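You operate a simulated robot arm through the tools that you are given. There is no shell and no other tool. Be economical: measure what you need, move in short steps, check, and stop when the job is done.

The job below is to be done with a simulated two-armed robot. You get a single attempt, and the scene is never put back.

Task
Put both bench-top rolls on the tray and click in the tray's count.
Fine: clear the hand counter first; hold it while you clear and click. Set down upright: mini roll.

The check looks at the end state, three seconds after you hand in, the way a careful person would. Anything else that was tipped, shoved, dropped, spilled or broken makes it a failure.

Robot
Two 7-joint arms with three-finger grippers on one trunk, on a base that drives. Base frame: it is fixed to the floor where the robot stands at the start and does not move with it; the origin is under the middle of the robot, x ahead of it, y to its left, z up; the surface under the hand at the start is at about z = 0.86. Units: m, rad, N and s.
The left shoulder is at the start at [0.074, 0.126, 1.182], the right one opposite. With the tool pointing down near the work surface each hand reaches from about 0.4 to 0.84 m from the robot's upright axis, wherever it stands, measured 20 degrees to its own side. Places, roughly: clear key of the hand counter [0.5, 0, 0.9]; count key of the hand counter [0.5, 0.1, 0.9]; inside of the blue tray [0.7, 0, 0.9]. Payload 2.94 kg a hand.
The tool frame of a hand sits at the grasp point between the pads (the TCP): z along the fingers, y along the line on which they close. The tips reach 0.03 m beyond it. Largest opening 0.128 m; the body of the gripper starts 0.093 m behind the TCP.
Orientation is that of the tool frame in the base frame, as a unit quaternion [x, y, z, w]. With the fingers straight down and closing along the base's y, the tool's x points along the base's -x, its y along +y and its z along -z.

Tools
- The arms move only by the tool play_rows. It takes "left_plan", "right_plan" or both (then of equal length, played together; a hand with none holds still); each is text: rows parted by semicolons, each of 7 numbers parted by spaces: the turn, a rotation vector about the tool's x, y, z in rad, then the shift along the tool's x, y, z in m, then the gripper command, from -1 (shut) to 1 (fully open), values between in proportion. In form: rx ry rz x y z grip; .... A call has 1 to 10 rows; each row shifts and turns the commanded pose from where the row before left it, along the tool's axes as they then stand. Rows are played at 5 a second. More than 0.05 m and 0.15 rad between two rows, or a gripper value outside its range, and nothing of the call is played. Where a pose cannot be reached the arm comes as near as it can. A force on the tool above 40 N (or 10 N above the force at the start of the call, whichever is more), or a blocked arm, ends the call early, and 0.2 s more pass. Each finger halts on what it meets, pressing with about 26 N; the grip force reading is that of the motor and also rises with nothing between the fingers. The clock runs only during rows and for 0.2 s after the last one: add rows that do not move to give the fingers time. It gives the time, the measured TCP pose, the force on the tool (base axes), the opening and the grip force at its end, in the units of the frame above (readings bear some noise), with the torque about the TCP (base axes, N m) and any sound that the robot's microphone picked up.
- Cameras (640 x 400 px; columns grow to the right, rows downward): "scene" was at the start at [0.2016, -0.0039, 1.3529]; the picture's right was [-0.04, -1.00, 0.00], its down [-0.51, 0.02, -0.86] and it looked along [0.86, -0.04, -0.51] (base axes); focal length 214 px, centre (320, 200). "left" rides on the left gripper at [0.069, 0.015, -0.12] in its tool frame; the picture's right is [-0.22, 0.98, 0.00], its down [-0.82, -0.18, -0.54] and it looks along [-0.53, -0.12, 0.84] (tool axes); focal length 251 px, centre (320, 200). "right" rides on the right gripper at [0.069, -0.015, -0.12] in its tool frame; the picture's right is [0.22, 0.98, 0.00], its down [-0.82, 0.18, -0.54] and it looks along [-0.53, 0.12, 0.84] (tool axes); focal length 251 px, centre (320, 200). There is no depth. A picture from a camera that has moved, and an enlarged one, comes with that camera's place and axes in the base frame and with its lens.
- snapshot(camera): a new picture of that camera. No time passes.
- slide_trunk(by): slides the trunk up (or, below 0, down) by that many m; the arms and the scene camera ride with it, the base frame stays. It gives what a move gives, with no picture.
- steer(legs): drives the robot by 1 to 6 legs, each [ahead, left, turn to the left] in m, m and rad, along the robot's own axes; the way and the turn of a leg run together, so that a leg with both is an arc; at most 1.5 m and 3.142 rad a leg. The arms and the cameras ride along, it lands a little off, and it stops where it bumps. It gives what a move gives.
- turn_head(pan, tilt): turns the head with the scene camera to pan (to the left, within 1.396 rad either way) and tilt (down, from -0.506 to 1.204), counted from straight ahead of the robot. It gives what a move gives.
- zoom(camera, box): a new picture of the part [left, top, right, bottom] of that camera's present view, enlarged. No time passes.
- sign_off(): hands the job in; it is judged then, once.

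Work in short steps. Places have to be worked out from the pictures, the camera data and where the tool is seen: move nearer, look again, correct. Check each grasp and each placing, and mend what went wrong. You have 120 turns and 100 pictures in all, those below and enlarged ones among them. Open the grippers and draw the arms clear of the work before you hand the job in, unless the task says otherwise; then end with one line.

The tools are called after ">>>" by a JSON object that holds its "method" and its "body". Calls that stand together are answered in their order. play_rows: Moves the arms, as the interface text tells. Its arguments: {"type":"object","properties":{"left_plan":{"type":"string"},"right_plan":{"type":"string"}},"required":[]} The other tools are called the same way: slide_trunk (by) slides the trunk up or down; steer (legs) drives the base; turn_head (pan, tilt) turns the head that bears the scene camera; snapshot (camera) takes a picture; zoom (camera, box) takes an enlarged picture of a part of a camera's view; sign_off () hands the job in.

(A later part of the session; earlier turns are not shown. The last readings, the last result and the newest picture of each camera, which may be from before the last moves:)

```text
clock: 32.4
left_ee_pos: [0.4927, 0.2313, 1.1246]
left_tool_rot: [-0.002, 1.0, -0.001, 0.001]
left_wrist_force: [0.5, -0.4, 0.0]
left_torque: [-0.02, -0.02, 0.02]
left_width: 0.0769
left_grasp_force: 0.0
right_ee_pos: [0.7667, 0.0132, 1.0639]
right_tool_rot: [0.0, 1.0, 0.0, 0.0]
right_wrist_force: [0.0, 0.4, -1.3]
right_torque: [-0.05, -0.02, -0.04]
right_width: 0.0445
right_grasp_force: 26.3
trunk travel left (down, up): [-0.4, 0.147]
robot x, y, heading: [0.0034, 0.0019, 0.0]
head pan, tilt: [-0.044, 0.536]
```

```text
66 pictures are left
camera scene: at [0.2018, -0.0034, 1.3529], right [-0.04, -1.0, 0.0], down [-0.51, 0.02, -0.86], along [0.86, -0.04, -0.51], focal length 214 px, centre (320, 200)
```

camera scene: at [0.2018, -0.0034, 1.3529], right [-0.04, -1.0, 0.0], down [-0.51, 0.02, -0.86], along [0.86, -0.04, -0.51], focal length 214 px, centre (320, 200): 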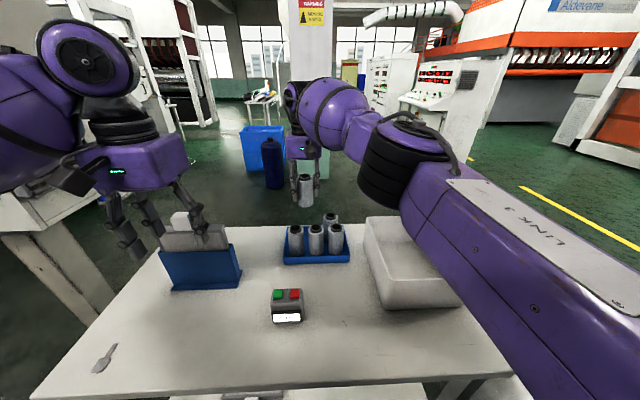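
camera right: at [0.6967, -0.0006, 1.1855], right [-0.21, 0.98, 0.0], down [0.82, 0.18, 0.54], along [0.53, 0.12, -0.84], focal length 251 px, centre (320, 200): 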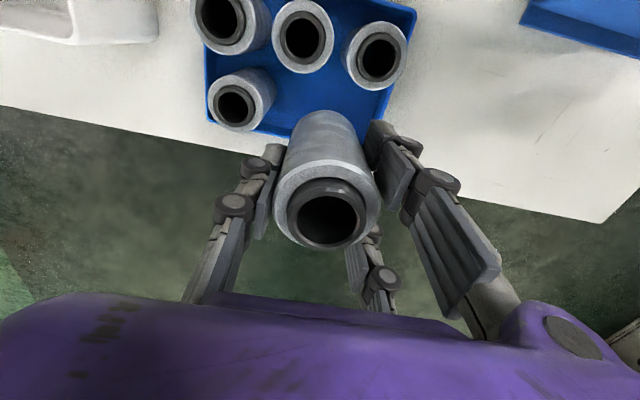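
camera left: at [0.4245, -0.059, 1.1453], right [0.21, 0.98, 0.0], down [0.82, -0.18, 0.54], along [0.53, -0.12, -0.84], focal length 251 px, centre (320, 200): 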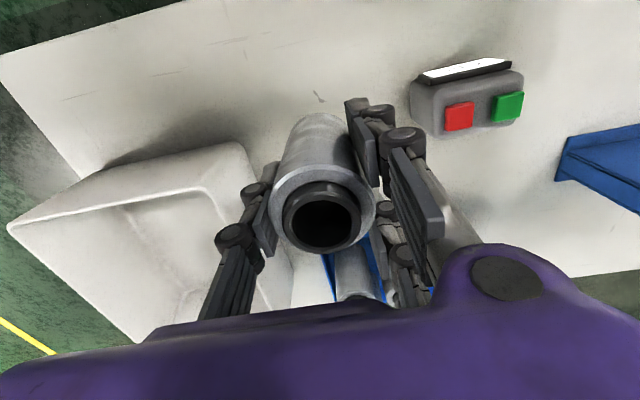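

Positioned between; lower halfway and check the right arm's clearance over the bin.

>>> {"method": "play_rows", "body": {"right_plan": "0 0 0 0 0.001 0.03 -1;0 0 0 0 0.001 0.03 -1;0 0 0 0 0 0.02 -1;0 0 0 0 0 0 -1"}}

>>> {"method": "snapshot", "body": {"camera": "scene"}}

>>> {"method": "snapshot", "body": {"camera": "right"}}

```text
clock: 33.4
left_ee_pos: [0.4933, 0.23, 1.1242]
left_tool_rot: [-0.001, 1.0, -0.001, 0.0]
left_wrist_force: [-0.6, -0.1, 0.3]
left_torque: [0.0, -0.02, -0.01]
left_width: 0.0767
left_grasp_force: 0.0
right_ee_pos: [0.7648, 0.0164, 0.984]
right_tool_rot: [0.001, 1.0, 0.001, 0.0]
right_wrist_force: [0.3, -0.5, -0.6]
right_torque: [-0.01, 0.0, -0.02]
right_width: 0.0443
right_grasp_force: 25.3
trunk travel left (down, up): [-0.4, 0.147]
robot x, y, heading: [0.0026, 0.0035, -0.005]
head pan, tilt: [-0.044, 0.536]
```

```text
65 pictures are left
camera scene: at [0.2016, -0.0038, 1.3529], right [-0.04, -1.0, 0.0], down [-0.51, 0.02, -0.86], along [0.86, -0.04, -0.51], focal length 214 px, centre (320, 200)
```

scene: 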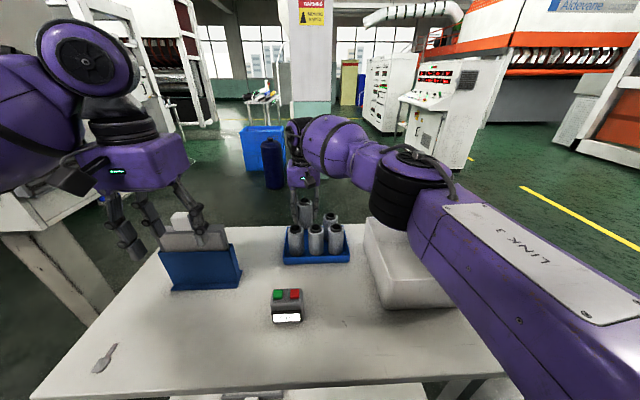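

```text
64 pictures are left
camera right: at [0.6959, 0.0025, 1.1051], right [-0.21, 0.98, 0.0], down [0.82, 0.18, 0.54], along [0.53, 0.12, -0.84], focal length 251 px, centre (320, 200)
```

right: 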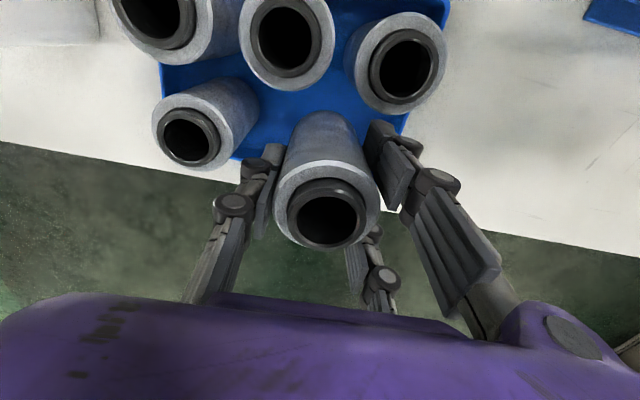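

Elbow stays ~0.1 m above the bin rim (≈0.95). Lower the rest to near contact.

>>> {"method": "play_rows", "body": {"right_plan": "0 0 0 0 0 0.025 -1;0 0 0 0 0 0.02 -1;0 0 0 0 0 0.007 -1;0 0 0 0 0 0.002 -1;0 0 0 0 0 0 -1"}}

>>> {"method": "zoom", "body": {"camera": "scene", "box": [260, 180, 420, 290]}}

```text
clock: 34.6
left_ee_pos: [0.4924, 0.2286, 1.1226]
left_tool_rot: [-0.001, 1.0, -0.001, 0.0]
left_wrist_force: [0.2, -0.6, 0.7]
left_torque: [0.0, 0.0, 0.04]
left_width: 0.0767
left_grasp_force: 0.2
right_ee_pos: [0.7654, 0.0161, 0.9288]
right_tool_rot: [0.002, 1.0, 0.002, 0.0]
right_wrist_force: [-0.3, 0.2, -1.3]
right_torque: [0.0, -0.01, 0.01]
right_width: 0.0442
right_grasp_force: 25.8
trunk travel left (down, up): [-0.4, 0.147]
robot x, y, heading: [-0.0023, -0.0015, -0.001]
head pan, tilt: [-0.044, 0.536]
```

```text
3.64 times, centred on (340, 235) of scene
camera zoom: at [0.2017, -0.0039, 1.3529], right [-0.04, -1.0, 0.0], down [-0.51, 0.02, -0.86], along [0.86, -0.04, -0.51], focal length 780 px, centre (247, 73)
```

zoom: 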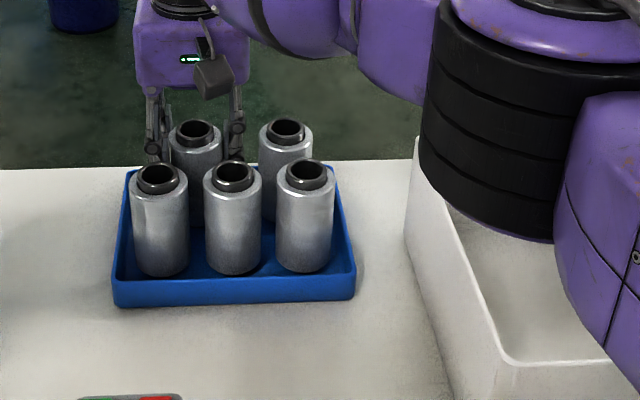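

Step down to contact.

>>> {"method": "play_rows", "body": {"right_plan": "0 0 0 0 0 0.001 -1;0 0 0 0 0 0.001 -1;0 0 0 0 0 0 -1"}}

```text
clock: 35.4
left_ee_pos: [0.4926, 0.2304, 1.1243]
left_tool_rot: [0.0, 1.0, -0.001, 0.0]
left_wrist_force: [0.2, 0.7, 0.1]
left_torque: [0.04, 0.0, 0.01]
left_width: 0.0767
left_grasp_force: 0.0
right_ee_pos: [0.7666, 0.0148, 0.9265]
right_tool_rot: [0.001, 1.0, 0.0, 0.0]
right_wrist_force: [0.1, 0.3, 0.9]
right_torque: [0.04, -0.01, 0.0]
right_width: 0.0442
right_grasp_force: 26.1
trunk travel left (down, up): [-0.4, 0.147]
robot x, y, heading: [-0.002, 0.0002, 0.0]
head pan, tilt: [-0.044, 0.536]
```

Contact just beginning; one more millimetre.

>>> {"method": "play_rows", "body": {"right_plan": "0 0 0 0 0 0.001 -1;0 0 0 0 0 0 -1"}}

```text
clock: 36.0
left_ee_pos: [0.493, 0.2307, 1.1237]
left_tool_rot: [-0.001, 1.0, -0.001, 0.001]
left_wrist_force: [-0.7, 1.1, 0.5]
left_torque: [0.03, -0.01, -0.05]
left_width: 0.0767
left_grasp_force: 0.1
right_ee_pos: [0.7656, 0.0147, 0.9261]
right_tool_rot: [0.001, 1.0, 0.001, 0.001]
right_wrist_force: [0.9, 1.7, 6.8]
right_torque: [0.05, 0.02, 0.01]
right_width: 0.0443
right_grasp_force: 25.9
trunk travel left (down, up): [-0.4, 0.147]
robot x, y, heading: [0.0001, 0.0039, -0.004]
head pan, tilt: [-0.044, 0.536]
```

Settled. Release a little (≈61 mm) and rise straight up.

>>> {"method": "play_rows", "body": {"right_plan": "0 0 0 0 0 0 -0.05;0 0 0 0 0 0 -0.05;0 0 0 0 0 -0.01 -0.05;0 0 0 0 0 -0.03 -0.05;0 0 0 0 0 -0.04 -0.05;0 0 0 0 0 -0.04 -0.05;0 0 0 0 0 0 -0.05"}}

>>> {"method": "snapshot", "body": {"camera": "right"}}

```text
clock: 37.6
left_ee_pos: [0.4934, 0.2298, 1.1239]
left_tool_rot: [-0.001, 1.0, -0.001, 0.0]
left_wrist_force: [0.3, -0.7, -0.4]
left_torque: [0.01, 0.02, 0.02]
left_width: 0.0769
left_grasp_force: 0.0
right_ee_pos: [0.7645, 0.0152, 1.0444]
right_tool_rot: [0.001, 1.0, 0.001, 0.0]
right_wrist_force: [-0.7, -0.3, 0.1]
right_torque: [0.0, 0.01, 0.03]
right_width: 0.0608
right_grasp_force: 0.0
trunk travel left (down, up): [-0.4, 0.147]
robot x, y, heading: [0.0009, 0.0008, -0.002]
head pan, tilt: [-0.044, 0.536]
```

```text
62 pictures are left
camera right: at [0.6959, 0.0009, 1.1652], right [-0.21, 0.98, 0.0], down [0.82, 0.18, 0.54], along [0.53, 0.12, -0.84], focal length 251 px, centre (320, 200)
```

right: 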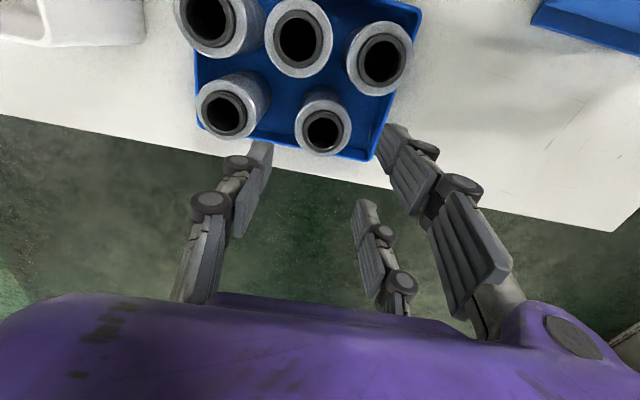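

All five rolls stand in the tray. Now the counter: retract the right hand, and start turning the left hand (yaw +90°) so it can grip the counter front-to-back from its left side.

>>> {"method": "play_rows", "body": {"right_plan": "0 0 0 0 0 -0.04 -0.05;0 0 0 0 0 -0.04 -0.05;0 0 0 0.043 -0.024 0 -0.05;0 0 0 0.043 -0.024 0 -0.05;0 0 0 0.043 -0.024 0 -0.05;0 0 0 0.043 -0.024 0 -0.05;0 0 0 0.043 -0.024 0 -0.05;0 0 0 0.043 -0.024 0 -0.05;0 0 0 0 -0.03 -0.02 -1;0 0 0 0 -0.03 -0.02 -1", "left_plan": "0 0 0 0.04 0.01 -0.026 0.2;0 0 0.1428 0 0 0 0.2;0 0 0.1428 0 0 0 0.2;0 0 0.1428 0 0 0 0.2;0 0 0.1428 0 0 0 0.2;0 0 0.1428 0 0 0 0.2;0 0 0.1428 0 0 0 0.2;0 0 0.1428 0 0 0 0.2;0 0 0.1428 0 0 0 0.2;0 0 0.1428 0 0 0 0.2"}}

>>> {"method": "snapshot", "body": {"camera": "scene"}}

```text
clock: 39.8
left_ee_pos: [0.4523, 0.2396, 1.152]
left_tool_rot: [0.6, 0.8, 0.001, 0.0]
left_wrist_force: [-0.5, -0.8, 0.2]
left_torque: [0.02, -0.02, 0.01]
left_width: 0.077
left_grasp_force: 0.1
right_ee_pos: [0.496, -0.1937, 1.1652]
right_tool_rot: [0.0, 1.0, 0.0, 0.0]
right_wrist_force: [-1.4, -0.1, -0.4]
right_torque: [0.02, -0.02, 0.02]
right_width: 0.0
right_grasp_force: 3.6
right hand out of reach, approached as far as the arm can: row 2
trunk travel left (down, up): [-0.4, 0.147]
robot x, y, heading: [0.0018, 0.001, -0.001]
head pan, tilt: [-0.044, 0.536]
```

```text
61 pictures are left
camera scene: at [0.2005, -0.005, 1.3531], right [-0.04, -1.0, 0.0], down [-0.51, 0.02, -0.86], along [0.86, -0.04, -0.51], focal length 214 px, centre (320, 200)
```

scene: 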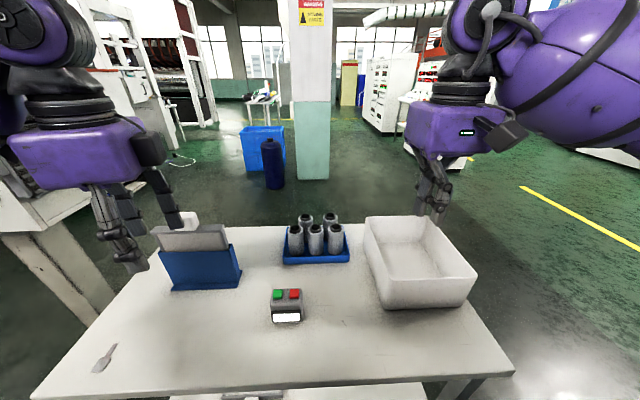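

Five rolls all upright in the tray. Finish the left yaw and tilt the hand ~43° so the fingers point right and down.

>>> {"method": "play_rows", "body": {"left_plan": "0 0 0.143 0 0 0 0.2;0 0 0.143 0 0 0 0.2;0 -0.15 0 0 0 0 0.2;0 -0.15 0 0 0 0 0.2;0 -0.15 0 0 0 0 0.2;0 -0.15 0 0 0 0 0.2;0 -0.15 0 0 0 0 0.2;0 0 0 0 0 0 0.2"}}

>>> {"method": "snapshot", "body": {"camera": "scene"}}

>>> {"method": "snapshot", "body": {"camera": "left"}}

>>> {"method": "snapshot", "body": {"camera": "right"}}

```text
clock: 41.6
left_ee_pos: [0.453, 0.2392, 1.151]
left_tool_rot: [0.658, 0.658, -0.259, 0.259]
left_wrist_force: [-0.8, -0.3, -0.2]
left_torque: [0.03, -0.03, -0.02]
left_width: 0.077
left_grasp_force: 0.0
right_ee_pos: [0.4974, -0.1928, 1.166]
right_tool_rot: [0.0, 1.0, 0.001, 0.0]
right_wrist_force: [0.0, -0.2, 0.5]
right_torque: [0.01, -0.06, -0.01]
right_width: 0.0
right_grasp_force: 2.7
trunk travel left (down, up): [-0.4, 0.147]
robot x, y, heading: [0.004, 0.0016, 0.001]
head pan, tilt: [-0.044, 0.536]
```

```text
60 pictures are left
camera scene: at [0.2013, -0.0044, 1.353], right [-0.04, -1.0, 0.0], down [-0.51, 0.02, -0.86], along [0.86, -0.04, -0.51], focal length 214 px, centre (320, 200)
```

scene: 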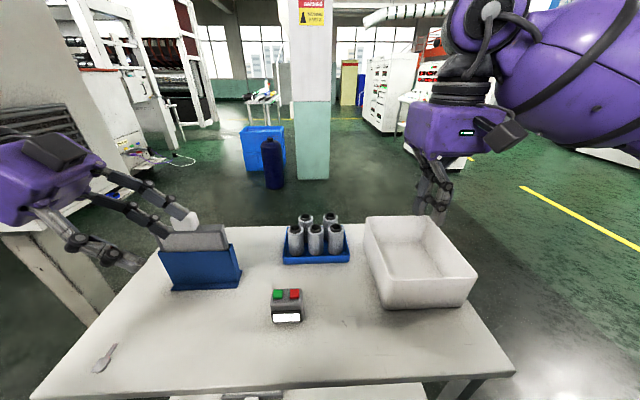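

```text
59 pictures are left
camera left: at [0.4686, 0.3729, 1.1922], right [0.98, -0.16, 0.15], down [-0.18, -0.23, 0.96], along [-0.11, -0.96, -0.25], focal length 251 px, centre (320, 200)
```

left: 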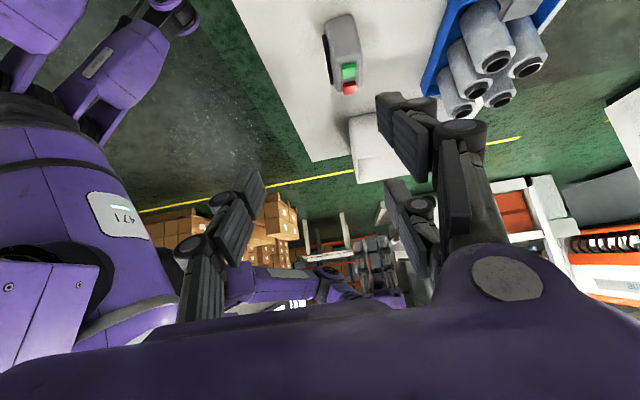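

```text
58 pictures are left
camera right: at [0.4278, -0.2076, 1.2854], right [-0.21, 0.98, 0.0], down [0.82, 0.18, 0.54], along [0.53, 0.12, -0.84], focal length 251 px, centre (320, 200)
```

right: 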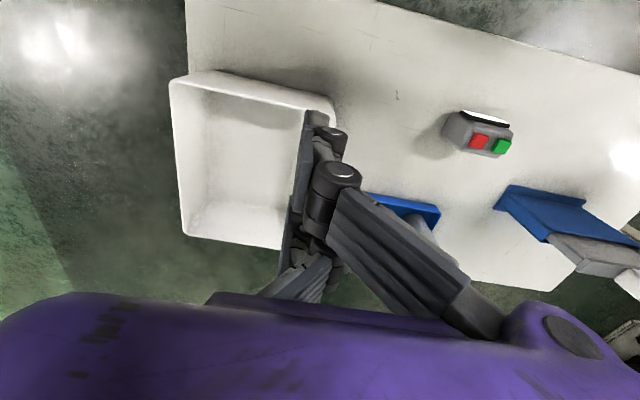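

Counter keys: green ≈(0.502, 0.076, 0.94), red ≈(0.503, 0.040, 0.94). To stay clear of the stand I'll use a smaller tilt (~26°) and move to a pre-grasp 0.12 m short of the counter's left end.

>>> {"method": "play_rows", "body": {"left_plan": "0 0.15 0 0 0 0 0.2;0 0.15 0 0 0 0 0.2;0 0 0 -0.0078 0.0125 0.0407 0.2;0 0 0 -0.0078 0.0125 0.0407 0.2;0 0 0 -0.0078 0.0125 0.0407 0.2;0 0 0 -0.0078 0.0125 0.0407 0.2;0 0 0 0 0 0 0.2"}}

>>> {"method": "snapshot", "body": {"camera": "scene"}}

>>> {"method": "snapshot", "body": {"camera": "left"}}

>>> {"method": "snapshot", "body": {"camera": "right"}}

```text
clock: 43.2
left_ee_pos: [0.5032, 0.1416, 1.0173]
left_tool_rot: [0.689, 0.689, -0.157, 0.158]
left_wrist_force: [-0.3, 0.3, -0.4]
left_torque: [-0.04, -0.03, 0.04]
left_width: 0.077
left_grasp_force: 0.1
right_ee_pos: [0.4952, -0.1918, 1.166]
right_tool_rot: [0.001, 1.0, 0.001, 0.0]
right_wrist_force: [-0.2, -0.1, 0.5]
right_torque: [0.04, -0.01, 0.0]
right_width: 0.0
right_grasp_force: 3.3
trunk travel left (down, up): [-0.4, 0.147]
robot x, y, heading: [0.0024, -0.0006, 0.003]
head pan, tilt: [-0.044, 0.536]
```

```text
57 pictures are left
camera scene: at [0.2009, -0.0035, 1.353], right [-0.04, -1.0, 0.0], down [-0.51, 0.02, -0.86], along [0.86, -0.04, -0.51], focal length 214 px, centre (320, 200)
```

scene: 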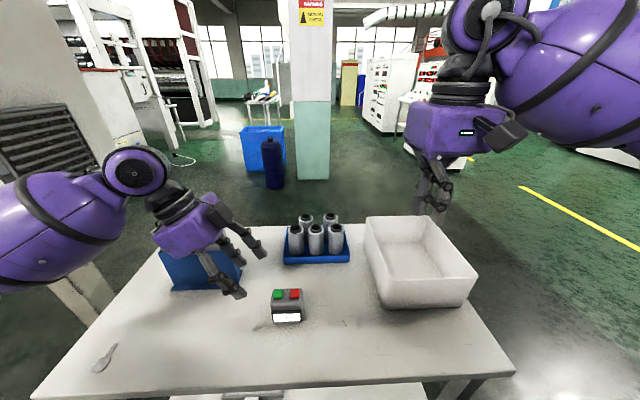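

```text
56 pictures are left
camera left: at [0.5185, 0.2562, 1.0948], right [0.98, -0.19, 0.09], down [-0.18, -0.5, 0.84], along [-0.11, -0.84, -0.53], focal length 251 px, centre (320, 200)
```

left: 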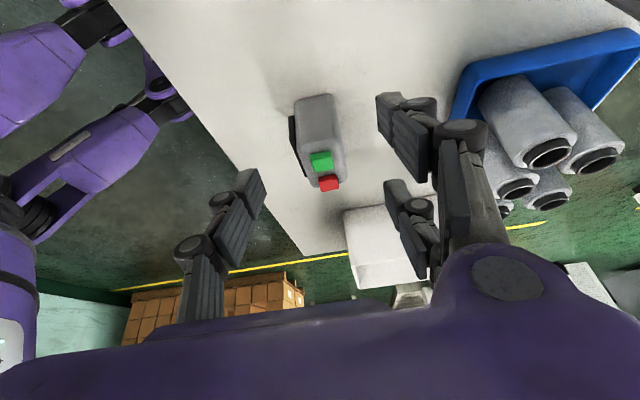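

```text
55 pictures are left
camera right: at [0.4274, -0.2068, 1.2857], right [-0.21, 0.98, 0.0], down [0.82, 0.18, 0.54], along [0.53, 0.12, -0.84], focal length 251 px, centre (320, 200)
```

right: 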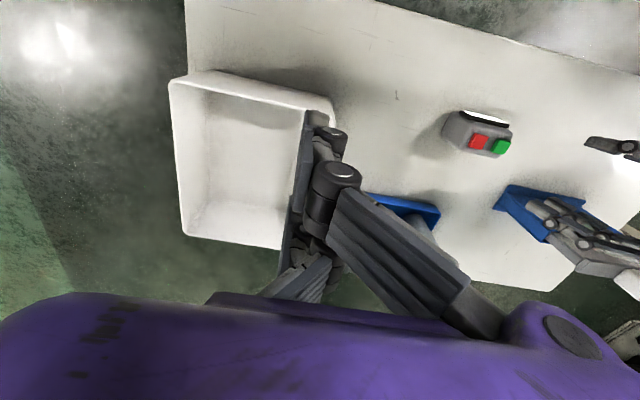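

No contact with the stand. Zoom to locate the counter's outline relative to the fingers.

>>> {"method": "zoom", "body": {"camera": "left", "box": [230, 70, 430, 210]}}

>>> {"method": "zoom", "body": {"camera": "scene", "box": [150, 190, 330, 340]}}

```text
2.86 times, centred on (330, 140) of left
camera zoom: at [0.5185, 0.2562, 1.0948], right [0.98, -0.19, 0.09], down [-0.18, -0.5, 0.84], along [-0.11, -0.84, -0.53], focal length 718 px, centre (291, 371)
```

zoom: 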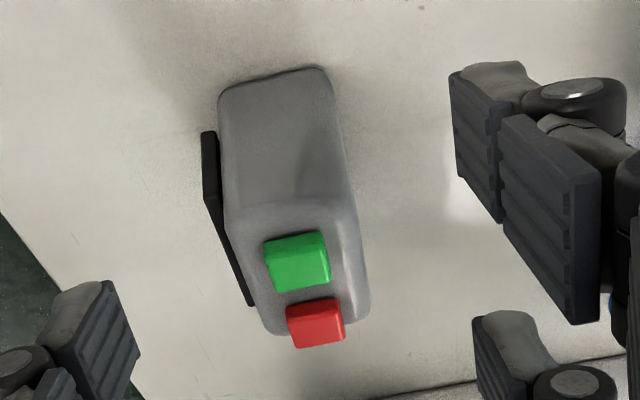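

```text
2.67 times, centred on (240, 265) of scene
camera zoom: at [0.2009, -0.0035, 1.353], right [-0.04, -1.0, 0.0], down [-0.51, 0.02, -0.86], along [0.86, -0.04, -0.51], focal length 572 px, centre (533, 27)
```

zoom: 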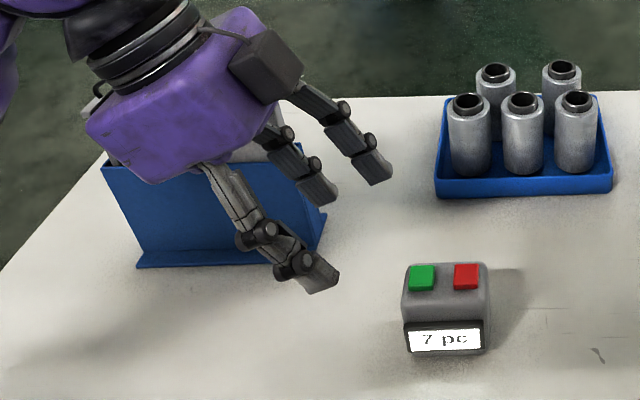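

Counter's left end ≈ y 0.088, body x 0.481–0.522. Advance the open fingers around its left end (TCP target 0.502, 0.083, 0.908).

>>> {"method": "play_rows", "body": {"left_plan": "0 0 0 -0.0018 -0.0003 0.0412 0.2;0 0 0 -0.0018 -0.0003 0.0412 0.2;0 0 0 -0.0018 -0.0004 0.0411 0.2;0 0 0 0 0 0 0.2"}}

>>> {"method": "zoom", "body": {"camera": "scene", "box": [150, 190, 330, 340]}}

>>> {"method": "snapshot", "body": {"camera": "left"}}

>>> {"method": "zoom", "body": {"camera": "right", "box": [400, 70, 640, 220]}}

```text
clock: 44.2
left_ee_pos: [0.5027, 0.0832, 0.908]
left_tool_rot: [0.689, 0.69, -0.158, 0.158]
left_wrist_force: [0.1, -0.6, 0.3]
left_torque: [-0.03, 0.03, 0.04]
left_width: 0.0766
left_grasp_force: 0.0
right_ee_pos: [0.4976, -0.1928, 1.165]
right_tool_rot: [0.001, 1.0, 0.001, 0.0]
right_wrist_force: [-0.6, -0.3, -0.5]
right_torque: [-0.01, -0.06, -0.01]
right_width: 0.0002
right_grasp_force: 2.4
trunk travel left (down, up): [-0.4, 0.147]
robot x, y, heading: [-0.0017, -0.0025, 0.002]
head pan, tilt: [-0.044, 0.536]
```

```text
2.67 times, centred on (240, 265) of scene
camera zoom: at [0.2014, -0.0037, 1.353], right [-0.04, -1.0, 0.0], down [-0.51, 0.02, -0.86], along [0.86, -0.04, -0.51], focal length 572 px, centre (533, 27)
```

zoom: 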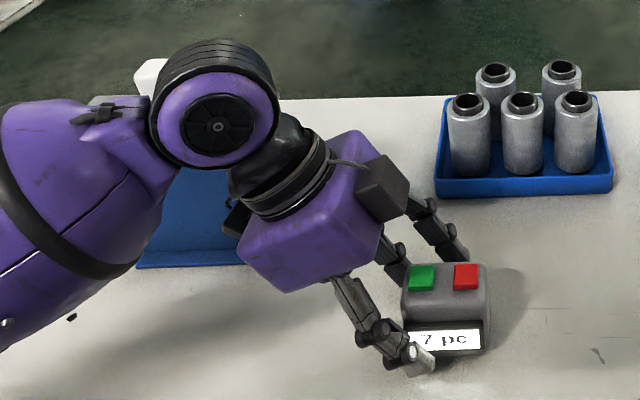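

```text
51 pictures are left
camera left: at [0.5178, 0.1987, 0.9861], right [0.98, -0.19, 0.09], down [-0.18, -0.5, 0.84], along [-0.11, -0.84, -0.53], focal length 251 px, centre (320, 200)
```

left: 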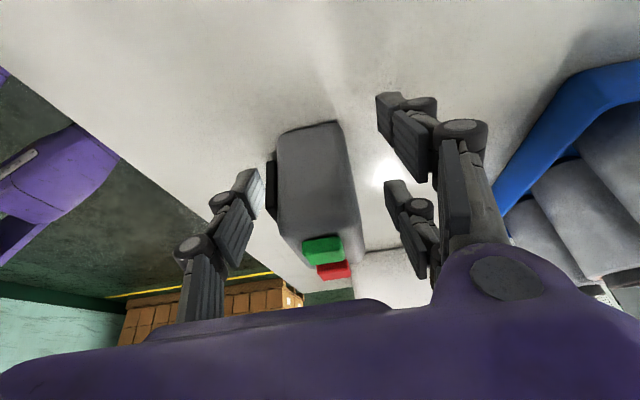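

```text
2.67 times, centred on (520, 145) of right
camera zoom: at [0.4279, -0.2069, 1.2855], right [-0.21, 0.98, 0.0], down [0.82, 0.18, 0.54], along [0.53, 0.12, -0.84], focal length 670 px, centre (-213, 347)
```

zoom: 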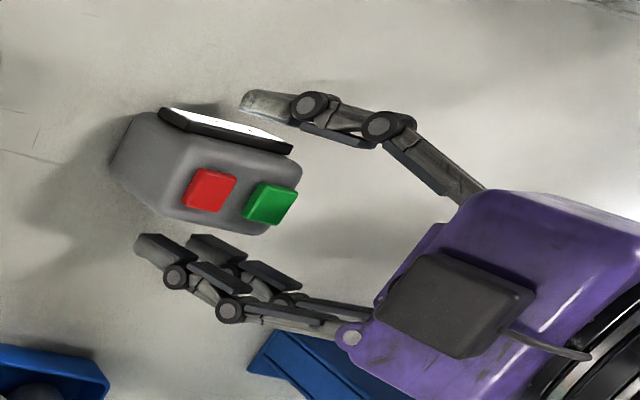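

Fingers straddle the left end of the counter. Centre by −3 mm in x and close gradually.

>>> {"method": "play_rows", "body": {"left_plan": "0 0 0 0 -0.003 0 0.1;0 0 0 0 0 0 -0.05;0 0 0 0 0 0 -0.15;0 0 0 0 0 0 -0.25;0 0 0 0 0 0 -0.35;0 0 0 0 0 0 -0.5;0 0 0 0 0 0 -1;0 0 0 0 0 0 -1"}}

>>> {"method": "zoom", "body": {"camera": "scene", "box": [150, 190, 330, 340]}}

>>> {"method": "zoom", "body": {"camera": "right", "box": [400, 70, 640, 220]}}

```text
clock: 46.0
left_ee_pos: [0.5001, 0.0828, 0.9085]
left_tool_rot: [0.688, 0.69, -0.158, 0.159]
left_wrist_force: [-1.0, -1.0, -0.3]
left_torque: [-0.06, -0.03, -0.01]
left_width: 0.0493
left_grasp_force: 25.8
right_ee_pos: [0.4971, -0.1936, 1.1636]
right_tool_rot: [0.001, 1.0, 0.001, 0.0]
right_wrist_force: [-0.3, 0.1, 1.0]
right_torque: [0.02, -0.02, 0.01]
right_width: 0.0
right_grasp_force: 3.1
trunk travel left (down, up): [-0.4, 0.147]
robot x, y, heading: [0.0008, 0.0004, 0.001]
head pan, tilt: [-0.044, 0.536]
```

```text
2.67 times, centred on (240, 265) of scene
camera zoom: at [0.2016, -0.0039, 1.3529], right [-0.04, -1.0, 0.0], down [-0.51, 0.02, -0.86], along [0.86, -0.04, -0.51], focal length 572 px, centre (533, 27)
```

zoom: 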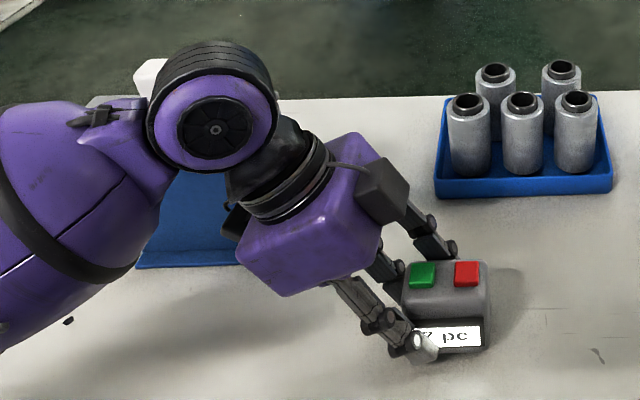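

```text
2.67 times, centred on (520, 145) of right
camera zoom: at [0.4281, -0.2072, 1.2854], right [-0.21, 0.98, 0.0], down [0.82, 0.18, 0.54], along [0.53, 0.12, -0.84], focal length 670 px, centre (-213, 347)
```

zoom: 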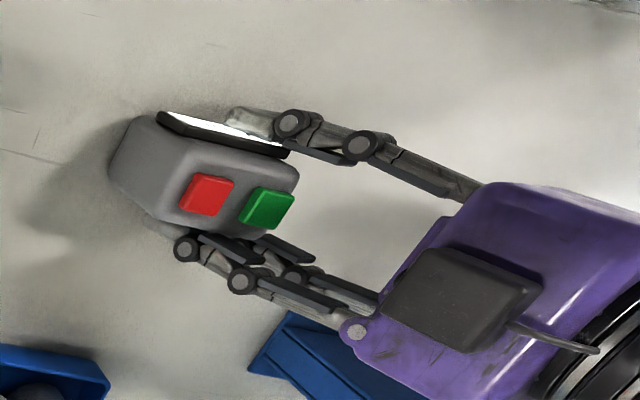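

Counter held (49 mm grip). Keys now: red ≈(0.5035, 0.039), green ≈(0.504, 0.0745), tops ≈0.94. The closed right hand tilts 40° to its side so its palm stays clear of the left hand, and approaches the red key.

>>> {"method": "play_rows", "body": {"right_plan": "-0.14 0 0 0 0 0 -1;-0.14 0 0 0 0 0 -1;-0.14 0 0 0 0 0 -1;-0.14 0 0 0 0 0 -1;-0.14 0 0 0 0 0 -1;0 0 0 -0.0011 0.0106 0.0446 -1;0 0 0 -0.0011 0.0106 0.0446 -1;0 0 0 -0.0011 0.0106 0.0446 -1;0 0 0 -0.0011 0.0106 0.0446 -1;0 0 0 0 0 0 -1"}}

>>> {"method": "snapshot", "body": {"camera": "scene"}}

>>> {"method": "snapshot", "body": {"camera": "right"}}

```text
clock: 48.2
left_ee_pos: [0.5003, 0.0838, 0.9073]
left_tool_rot: [0.688, 0.69, -0.158, 0.158]
left_wrist_force: [0.1, 0.1, 0.3]
left_torque: [-0.11, -0.05, 0.01]
left_width: 0.0498
left_grasp_force: 25.8
right_ee_pos: [0.5036, -0.0447, 1.0561]
right_tool_rot: [0.001, 0.939, 0.344, 0.0]
right_wrist_force: [-0.2, -0.3, 0.3]
right_torque: [0.01, 0.01, 0.04]
right_width: 0.0002
right_grasp_force: 2.9
trunk travel left (down, up): [-0.4, 0.147]
robot x, y, heading: [0.0, 0.0023, -0.002]
head pan, tilt: [-0.044, 0.536]
```

```text
47 pictures are left
camera scene: at [0.2015, -0.0042, 1.3529], right [-0.04, -1.0, 0.0], down [-0.51, 0.02, -0.86], along [0.86, -0.04, -0.51], focal length 214 px, centre (320, 200)
```

scene: 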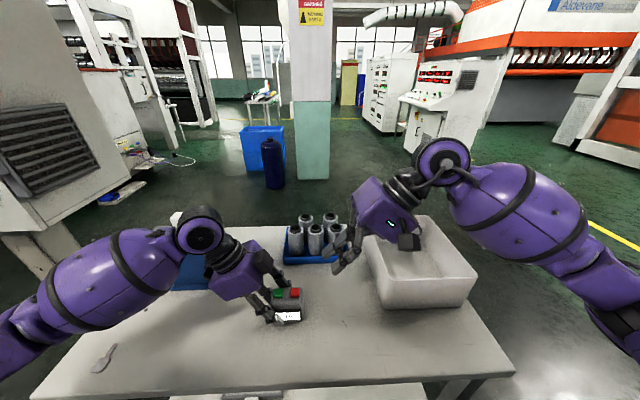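

```text
46 pictures are left
camera right: at [0.4347, -0.1326, 1.1379], right [-0.21, 0.75, 0.63], down [0.82, -0.21, 0.53], along [0.53, 0.63, -0.57], focal length 251 px, centre (320, 200)
```

right: 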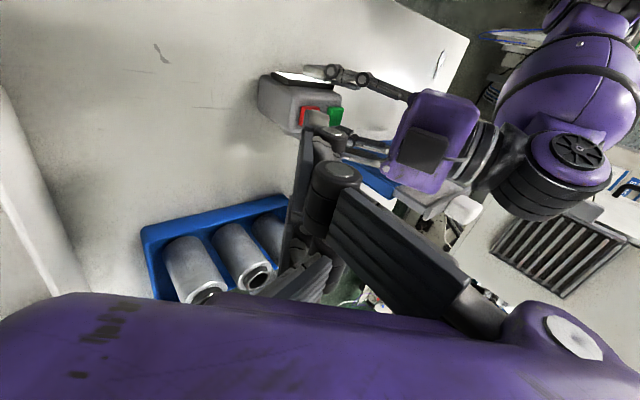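

The right hand is tilted and clear. Zoom in to see exactly where its visible fingertips are relative to the predicted tip (≈px 325, 261).

>>> {"method": "zoom", "body": {"camera": "scene", "box": [250, 200, 410, 330]}}

>>> {"method": "zoom", "body": {"camera": "right", "box": [240, 50, 440, 210]}}

```text
3.08 times, centred on (330, 265) of scene
camera zoom: at [0.2015, -0.0042, 1.3529], right [-0.04, -1.0, 0.0], down [-0.51, 0.02, -0.86], along [0.86, -0.04, -0.51], focal length 660 px, centre (289, 0)
```

zoom: 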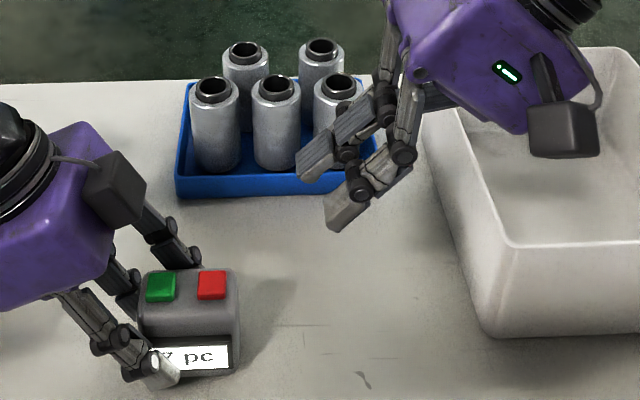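

```text
2.50 times, centred on (340, 130) of right
camera zoom: at [0.4347, -0.1326, 1.1379], right [-0.21, 0.75, 0.63], down [0.82, -0.21, 0.53], along [0.53, 0.63, -0.57], focal length 629 px, centre (270, 375)
```

zoom: 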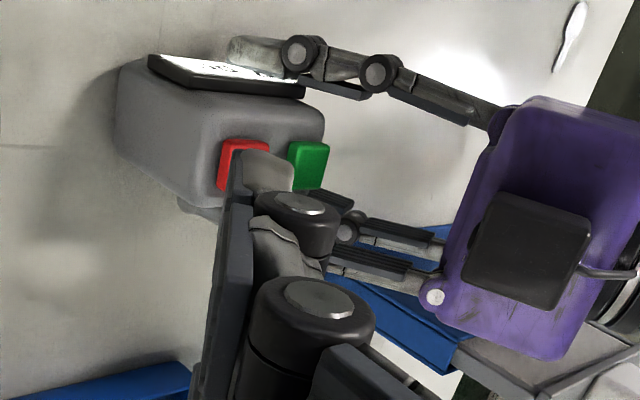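

The predicted tip matches the visible finger cluster. Advance to hover ~3 cm above the red key.

>>> {"method": "play_rows", "body": {"right_plan": "0 0 0 0.0013 0.0097 0.0447 -1;0 0 0 0.0013 0.0097 0.0447 -1;0 0 0 0 0 0 -1"}}

>>> {"method": "zoom", "body": {"camera": "scene", "box": [230, 240, 350, 340]}}

>>> {"method": "snapshot", "body": {"camera": "right"}}

>>> {"method": "snapshot", "body": {"camera": "left"}}

```text
clock: 49.0
left_ee_pos: [0.4995, 0.0838, 0.9086]
left_tool_rot: [0.689, 0.69, -0.158, 0.158]
left_wrist_force: [0.3, -0.5, 1.1]
left_torque: [-0.12, -0.03, 0.0]
left_width: 0.0494
left_grasp_force: 26.1
right_ee_pos: [0.5017, 0.0282, 0.9992]
right_tool_rot: [0.001, 0.939, 0.343, 0.0]
right_wrist_force: [-0.2, 0.0, -0.6]
right_torque: [0.01, -0.01, 0.01]
right_width: 0.0001
right_grasp_force: 3.0
trunk travel left (down, up): [-0.4, 0.147]
robot x, y, heading: [0.0012, -0.0023, 0.003]
head pan, tilt: [-0.044, 0.536]
```

```text
4.00 times, centred on (290, 290) of scene
camera zoom: at [0.2015, -0.0041, 1.3529], right [-0.04, -1.0, 0.0], down [-0.51, 0.02, -0.86], along [0.86, -0.04, -0.51], focal length 858 px, centre (440, -160)
```

zoom: 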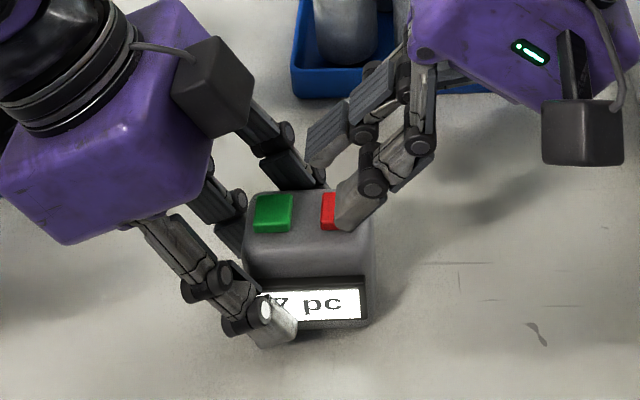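

```text
42 pictures are left
camera right: at [0.4312, -0.0597, 1.082], right [-0.21, 0.75, 0.63], down [0.82, -0.21, 0.53], along [0.53, 0.63, -0.57], focal length 251 px, centre (320, 200)
```

right: 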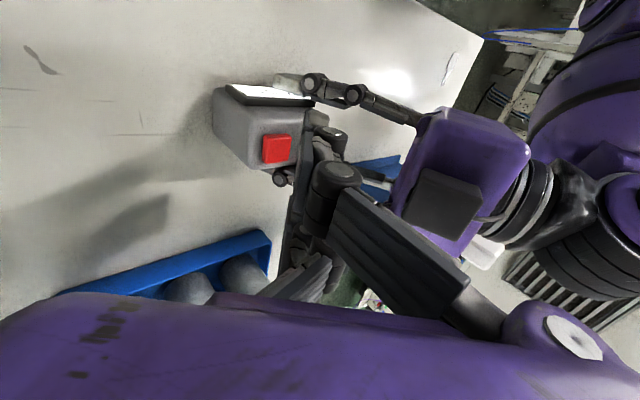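

```text
41 pictures are left
camera left: at [0.5147, 0.198, 0.9867], right [0.98, -0.19, 0.09], down [-0.18, -0.5, 0.84], along [-0.11, -0.84, -0.53], focal length 251 px, centre (320, 200)
```

left: 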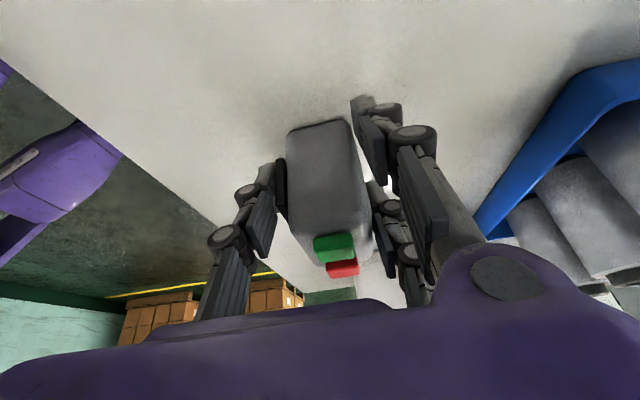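

Hovering over red. Descend straight down in 5 mm steps toward the key, watching force and sound.

>>> {"method": "play_rows", "body": {"right_plan": "0 0 0 0 -0.0032 0.0038 -1;0 0 0 0 -0.0032 0.0038 -1;0 0 0 0 -0.0032 0.0038 -1;0 0 0 0 -0.0032 0.0038 -1;0 0 0 0 0 0 -1"}}

>>> {"method": "zoom", "body": {"camera": "scene", "box": [230, 240, 350, 340]}}

>>> {"method": "zoom", "body": {"camera": "right", "box": [200, 50, 400, 210]}}

```text
clock: 50.2
left_ee_pos: [0.502, 0.0834, 0.909]
left_tool_rot: [0.688, 0.69, -0.157, 0.159]
left_wrist_force: [0.1, 0.3, 1.0]
left_torque: [-0.04, -0.13, -0.01]
left_width: 0.0493
left_grasp_force: 25.8
right_ee_pos: [0.5009, 0.0266, 0.9787]
right_tool_rot: [0.001, 0.939, 0.344, 0.002]
right_wrist_force: [-0.1, 0.6, -0.3]
right_torque: [0.0, -0.01, 0.0]
right_width: 0.0
right_grasp_force: 3.6
trunk travel left (down, up): [-0.4, 0.147]
robot x, y, heading: [-0.0006, 0.0018, -0.004]
head pan, tilt: [-0.044, 0.536]
```

```text
4.00 times, centred on (290, 290) of scene
camera zoom: at [0.2017, -0.0039, 1.3529], right [-0.04, -1.0, 0.0], down [-0.51, 0.02, -0.86], along [0.86, -0.04, -0.51], focal length 858 px, centre (440, -160)
```

zoom: 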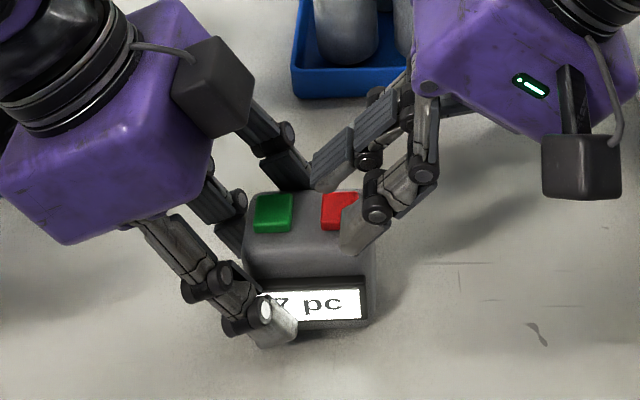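

```text
2.50 times, centred on (300, 130) of right
camera zoom: at [0.4313, -0.0608, 1.0625], right [-0.21, 0.75, 0.63], down [0.82, -0.21, 0.53], along [0.53, 0.63, -0.57], focal length 629 px, centre (370, 375)
```

zoom: 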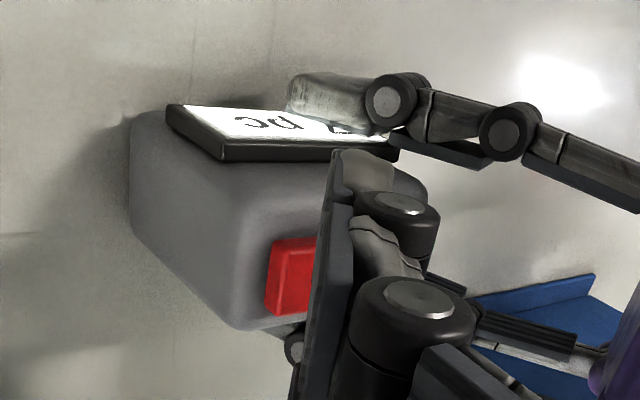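

No contact yet (lowest tip ≈0.949). Continue in 2 mm steps.

>>> {"method": "play_rows", "body": {"right_plan": "0 0 0 0 -0.0013 0.0015 -1;0 0 0 0 -0.0013 0.0015 -1;0 0 0 0 -0.0013 0.0015 -1;0 0 0 0 -0.0013 0.0015 -1;0 0 0 0 0 0 -1"}}

```text
clock: 51.4
left_ee_pos: [0.501, 0.0843, 0.9098]
left_tool_rot: [0.688, 0.69, -0.158, 0.158]
left_wrist_force: [0.2, 0.2, -0.1]
left_torque: [-0.03, -0.09, 0.01]
left_width: 0.0493
left_grasp_force: 26.0
right_ee_pos: [0.5012, 0.0277, 0.9718]
right_tool_rot: [0.0, 0.939, 0.344, 0.001]
right_wrist_force: [0.2, -0.2, 0.3]
right_torque: [-0.01, -0.01, -0.01]
right_width: 0.0
right_grasp_force: 3.2
trunk travel left (down, up): [-0.4, 0.147]
robot x, y, heading: [-0.0006, -0.0002, -0.001]
head pan, tilt: [-0.044, 0.536]
```

Still free. Continue 2 mm steps.

>>> {"method": "play_rows", "body": {"right_plan": "0 0 0 0 -0.0013 0.0015 -1;0 0 0 0 -0.0013 0.0015 -1;0 0 0 0 -0.0013 0.0015 -1;0 0 0 0 0 0 -1"}}

>>> {"method": "zoom", "body": {"camera": "scene", "box": [250, 260, 330, 330]}}

```text
clock: 52.4
left_ee_pos: [0.5, 0.0835, 0.9094]
left_tool_rot: [0.689, 0.69, -0.158, 0.158]
left_wrist_force: [-0.3, 0.4, 0.0]
left_torque: [-0.02, -0.09, 0.02]
left_width: 0.0496
left_grasp_force: 26.2
right_ee_pos: [0.5, 0.028, 0.965]
right_tool_rot: [-0.001, 0.939, 0.343, 0.0]
right_wrist_force: [1.0, -0.6, 0.6]
right_torque: [0.02, -0.02, -0.03]
right_width: 0.0
right_grasp_force: 3.6
trunk travel left (down, up): [-0.4, 0.147]
robot x, y, heading: [0.0004, 0.0028, 0.003]
head pan, tilt: [-0.044, 0.536]
```

```text
5.71 times, centred on (290, 295) of scene
camera zoom: at [0.2016, -0.0039, 1.3529], right [-0.04, -1.0, 0.0], down [-0.51, 0.02, -0.86], along [0.86, -0.04, -0.51], focal length 1226 px, centre (491, -343)
```

zoom: 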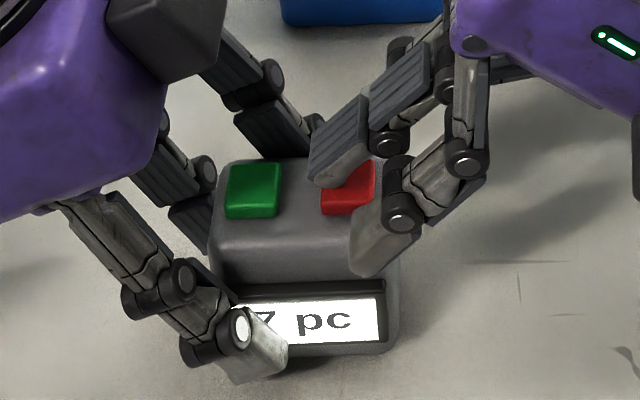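

Visually just above the key. Continue with 1.5 mm steps.

>>> {"method": "play_rows", "body": {"right_plan": "0 0 0 0 -0.001 0.00115 -1;0 0 0 0 -0.001 0.00115 -1;0 0 0 0 0 0 -1"}}

```text
clock: 53.2
left_ee_pos: [0.4988, 0.084, 0.9088]
left_tool_rot: [0.689, 0.69, -0.158, 0.158]
left_wrist_force: [-0.6, 0.5, 0.5]
left_torque: [-0.02, -0.06, 0.01]
left_width: 0.0494
left_grasp_force: 26.1
right_ee_pos: [0.5002, 0.0264, 0.9619]
right_tool_rot: [0.001, 0.939, 0.343, 0.0]
right_wrist_force: [-1.3, 0.3, 0.2]
right_torque: [-0.05, 0.01, 0.03]
right_width: 0.0
right_grasp_force: 3.3
trunk travel left (down, up): [-0.4, 0.147]
robot x, y, heading: [0.0017, 0.0007, 0.004]
head pan, tilt: [-0.044, 0.536]
```

Continue.

>>> {"method": "play_rows", "body": {"right_plan": "0 0 0 0 -0.001 0.00115 -1;0 0 0 0 -0.001 0.00115 -1;0 0 0 0 0 0 -1"}}

>>> {"method": "zoom", "body": {"camera": "scene", "box": [250, 260, 330, 330]}}

>>> {"method": "zoom", "body": {"camera": "right", "box": [200, 50, 400, 210]}}

```text
clock: 54.0
left_ee_pos: [0.4981, 0.0845, 0.9089]
left_tool_rot: [0.689, 0.69, -0.159, 0.158]
left_wrist_force: [0.8, 0.9, 1.2]
left_torque: [-0.01, -0.06, 0.02]
left_width: 0.0497
left_grasp_force: 25.6
right_ee_pos: [0.5013, 0.0275, 0.9588]
right_tool_rot: [0.001, 0.939, 0.344, 0.001]
right_wrist_force: [-0.3, -0.4, 0.4]
right_torque: [0.01, 0.01, 0.0]
right_width: 0.0003
right_grasp_force: 2.5
trunk travel left (down, up): [-0.4, 0.147]
robot x, y, heading: [0.0014, 0.0007, 0.0]
head pan, tilt: [-0.044, 0.536]
```

```text
5.71 times, centred on (290, 295) of scene
camera zoom: at [0.2016, -0.0039, 1.3529], right [-0.04, -1.0, 0.0], down [-0.51, 0.02, -0.86], along [0.86, -0.04, -0.51], focal length 1226 px, centre (491, -343)
```

zoom: 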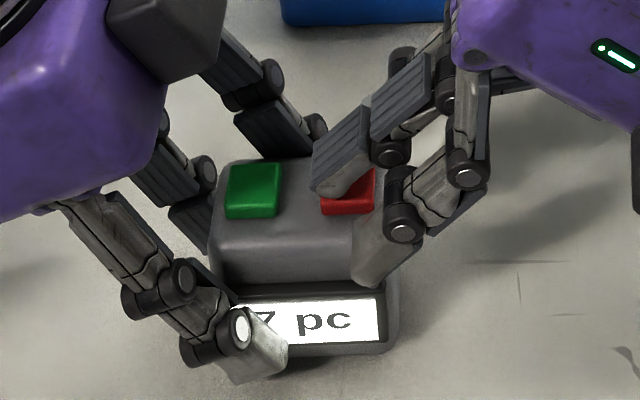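

```text
2.50 times, centred on (300, 130) of right
camera zoom: at [0.4313, -0.0606, 1.042], right [-0.21, 0.75, 0.63], down [0.82, -0.21, 0.53], along [0.53, 0.63, -0.57], focal length 629 px, centre (370, 375)
```

zoom: 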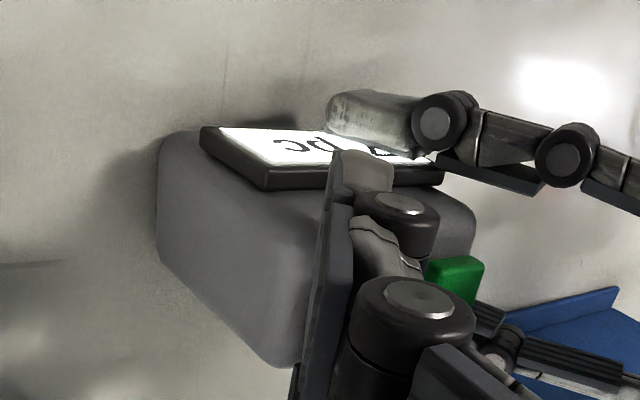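

Still no contact (tip corner ≈0.929); continue gently.

>>> {"method": "play_rows", "body": {"right_plan": "0 0 0 0 -0.001 0.00115 -1;0 0 0 0 -0.001 0.00115 -1;0 0 0 0 0 0 -1"}}

```text
clock: 54.8
left_ee_pos: [0.4996, 0.0841, 0.9084]
left_tool_rot: [0.688, 0.69, -0.158, 0.159]
left_wrist_force: [4.3, -0.8, -3.7]
left_torque: [0.0, -0.09, 0.07]
left_width: 0.0494
left_grasp_force: 26.2
right_ee_pos: [0.501, 0.0273, 0.9569]
right_tool_rot: [0.0, 0.939, 0.345, 0.001]
right_wrist_force: [-1.5, -1.8, 15.3]
right_torque: [-0.07, 0.1, 0.17]
right_width: 0.0
right_grasp_force: 3.4
trunk travel left (down, up): [-0.4, 0.147]
robot x, y, heading: [0.0004, -0.0005, 0.002]
head pan, tilt: [-0.044, 0.536]
```

Contact (15 N) without a sound. Look at the display and contact place.

>>> {"method": "zoom", "body": {"camera": "scene", "box": [250, 260, 330, 330]}}

>>> {"method": "zoom", "body": {"camera": "left", "box": [250, 90, 450, 300]}}

```text
5.71 times, centred on (290, 295) of scene
camera zoom: at [0.2011, -0.0042, 1.3531], right [-0.04, -1.0, 0.0], down [-0.51, 0.02, -0.86], along [0.86, -0.04, -0.51], focal length 1226 px, centre (491, -343)
```

zoom: 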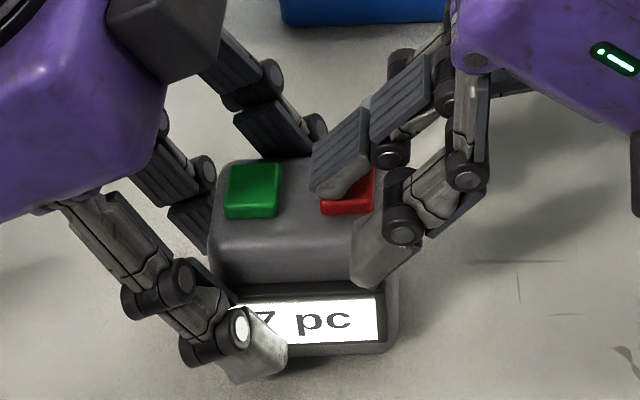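

```text
1.90 times, centred on (350, 195) of left
camera zoom: at [0.5145, 0.198, 0.9867], right [0.98, -0.19, 0.09], down [-0.18, -0.5, 0.84], along [-0.11, -0.84, -0.53], focal length 479 px, centre (263, 210)
```

zoom: 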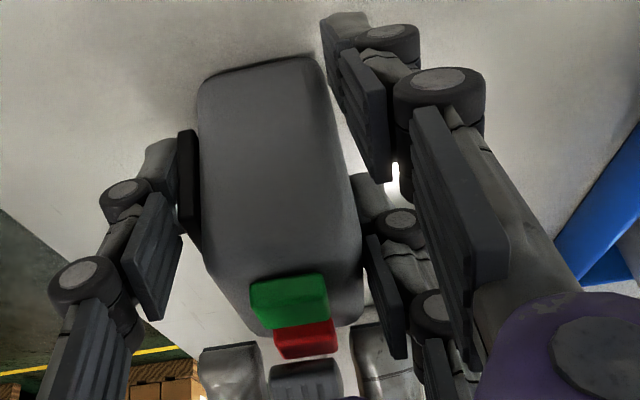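

The torque reading puts the contact at y≈0.026 on both housing edges. The hand's paired prongs overlap below the centre one when shut, so they straddle the housing instead of hitting the key, and the display is still 7. Plan: back off, turn the right hand 180° about its axis and open it, so the single prong presses while the pair hangs free beyond the counter's right end.

>>> {"method": "play_rows", "body": {"right_plan": "0 0 0 0 0.016 -0.019 -1;0 0 0 0 0.016 -0.019 -1;0 0 0 0 0 -0.045 -1;0 0 0 0 0 -0.045 -1;0 0 0 0 0 -0.045 -1;0.14 0 0 0 0 0 -1;0.14 0 0 0 0 0 -1;0.14 0 0 0 0 0 -1;0.14 0 0 0 0 0 -1;0.14 0 0 0 0 0 -1"}}

>>> {"method": "play_rows", "body": {"right_plan": "0 0 0 0 -0.045 -0.03 -1;0 0 0 0 -0.045 -0.02 -1;0 0 -0.15 0 0 0 -1;0 0 -0.15 0 0 0 -1;0 0 -0.15 0 0 0 -1;0 0 -0.15 0 0 0 -1;0 0 -0.15 0 0 0 -1;0 0 -0.15 0 0 0 -1;0 0 -0.15 0 0 0 -1;0 0 -0.15 0 0 0 -1"}}

>>> {"method": "snapshot", "body": {"camera": "scene"}}

```text
clock: 57.0
left_ee_pos: [0.4992, 0.0839, 0.9095]
left_tool_rot: [0.689, 0.69, -0.158, 0.158]
left_wrist_force: [0.4, 0.8, 0.1]
left_torque: [0.11, -0.02, 0.03]
left_width: 0.0497
left_grasp_force: 26.1
right_ee_pos: [0.4993, -0.0599, 1.1096]
right_tool_rot: [0.001, 1.0, -0.001, 0.0]
right_wrist_force: [1.0, 0.2, 0.1]
right_torque: [-0.04, 0.07, -0.01]
right_width: 0.0
right_grasp_force: 3.3
trunk travel left (down, up): [-0.4, 0.147]
robot x, y, heading: [0.0021, 0.0022, -0.005]
head pan, tilt: [-0.044, 0.536]
```

```text
refused: row 1 steps farther than a row can; nothing moved
```

```text
33 pictures are left
camera scene: at [0.2016, -0.0029, 1.3529], right [-0.04, -1.0, 0.0], down [-0.51, 0.02, -0.86], along [0.86, -0.04, -0.51], focal length 214 px, centre (320, 200)
```

scene: 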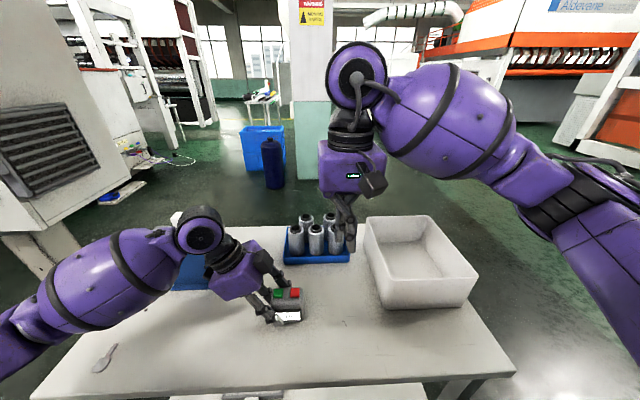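

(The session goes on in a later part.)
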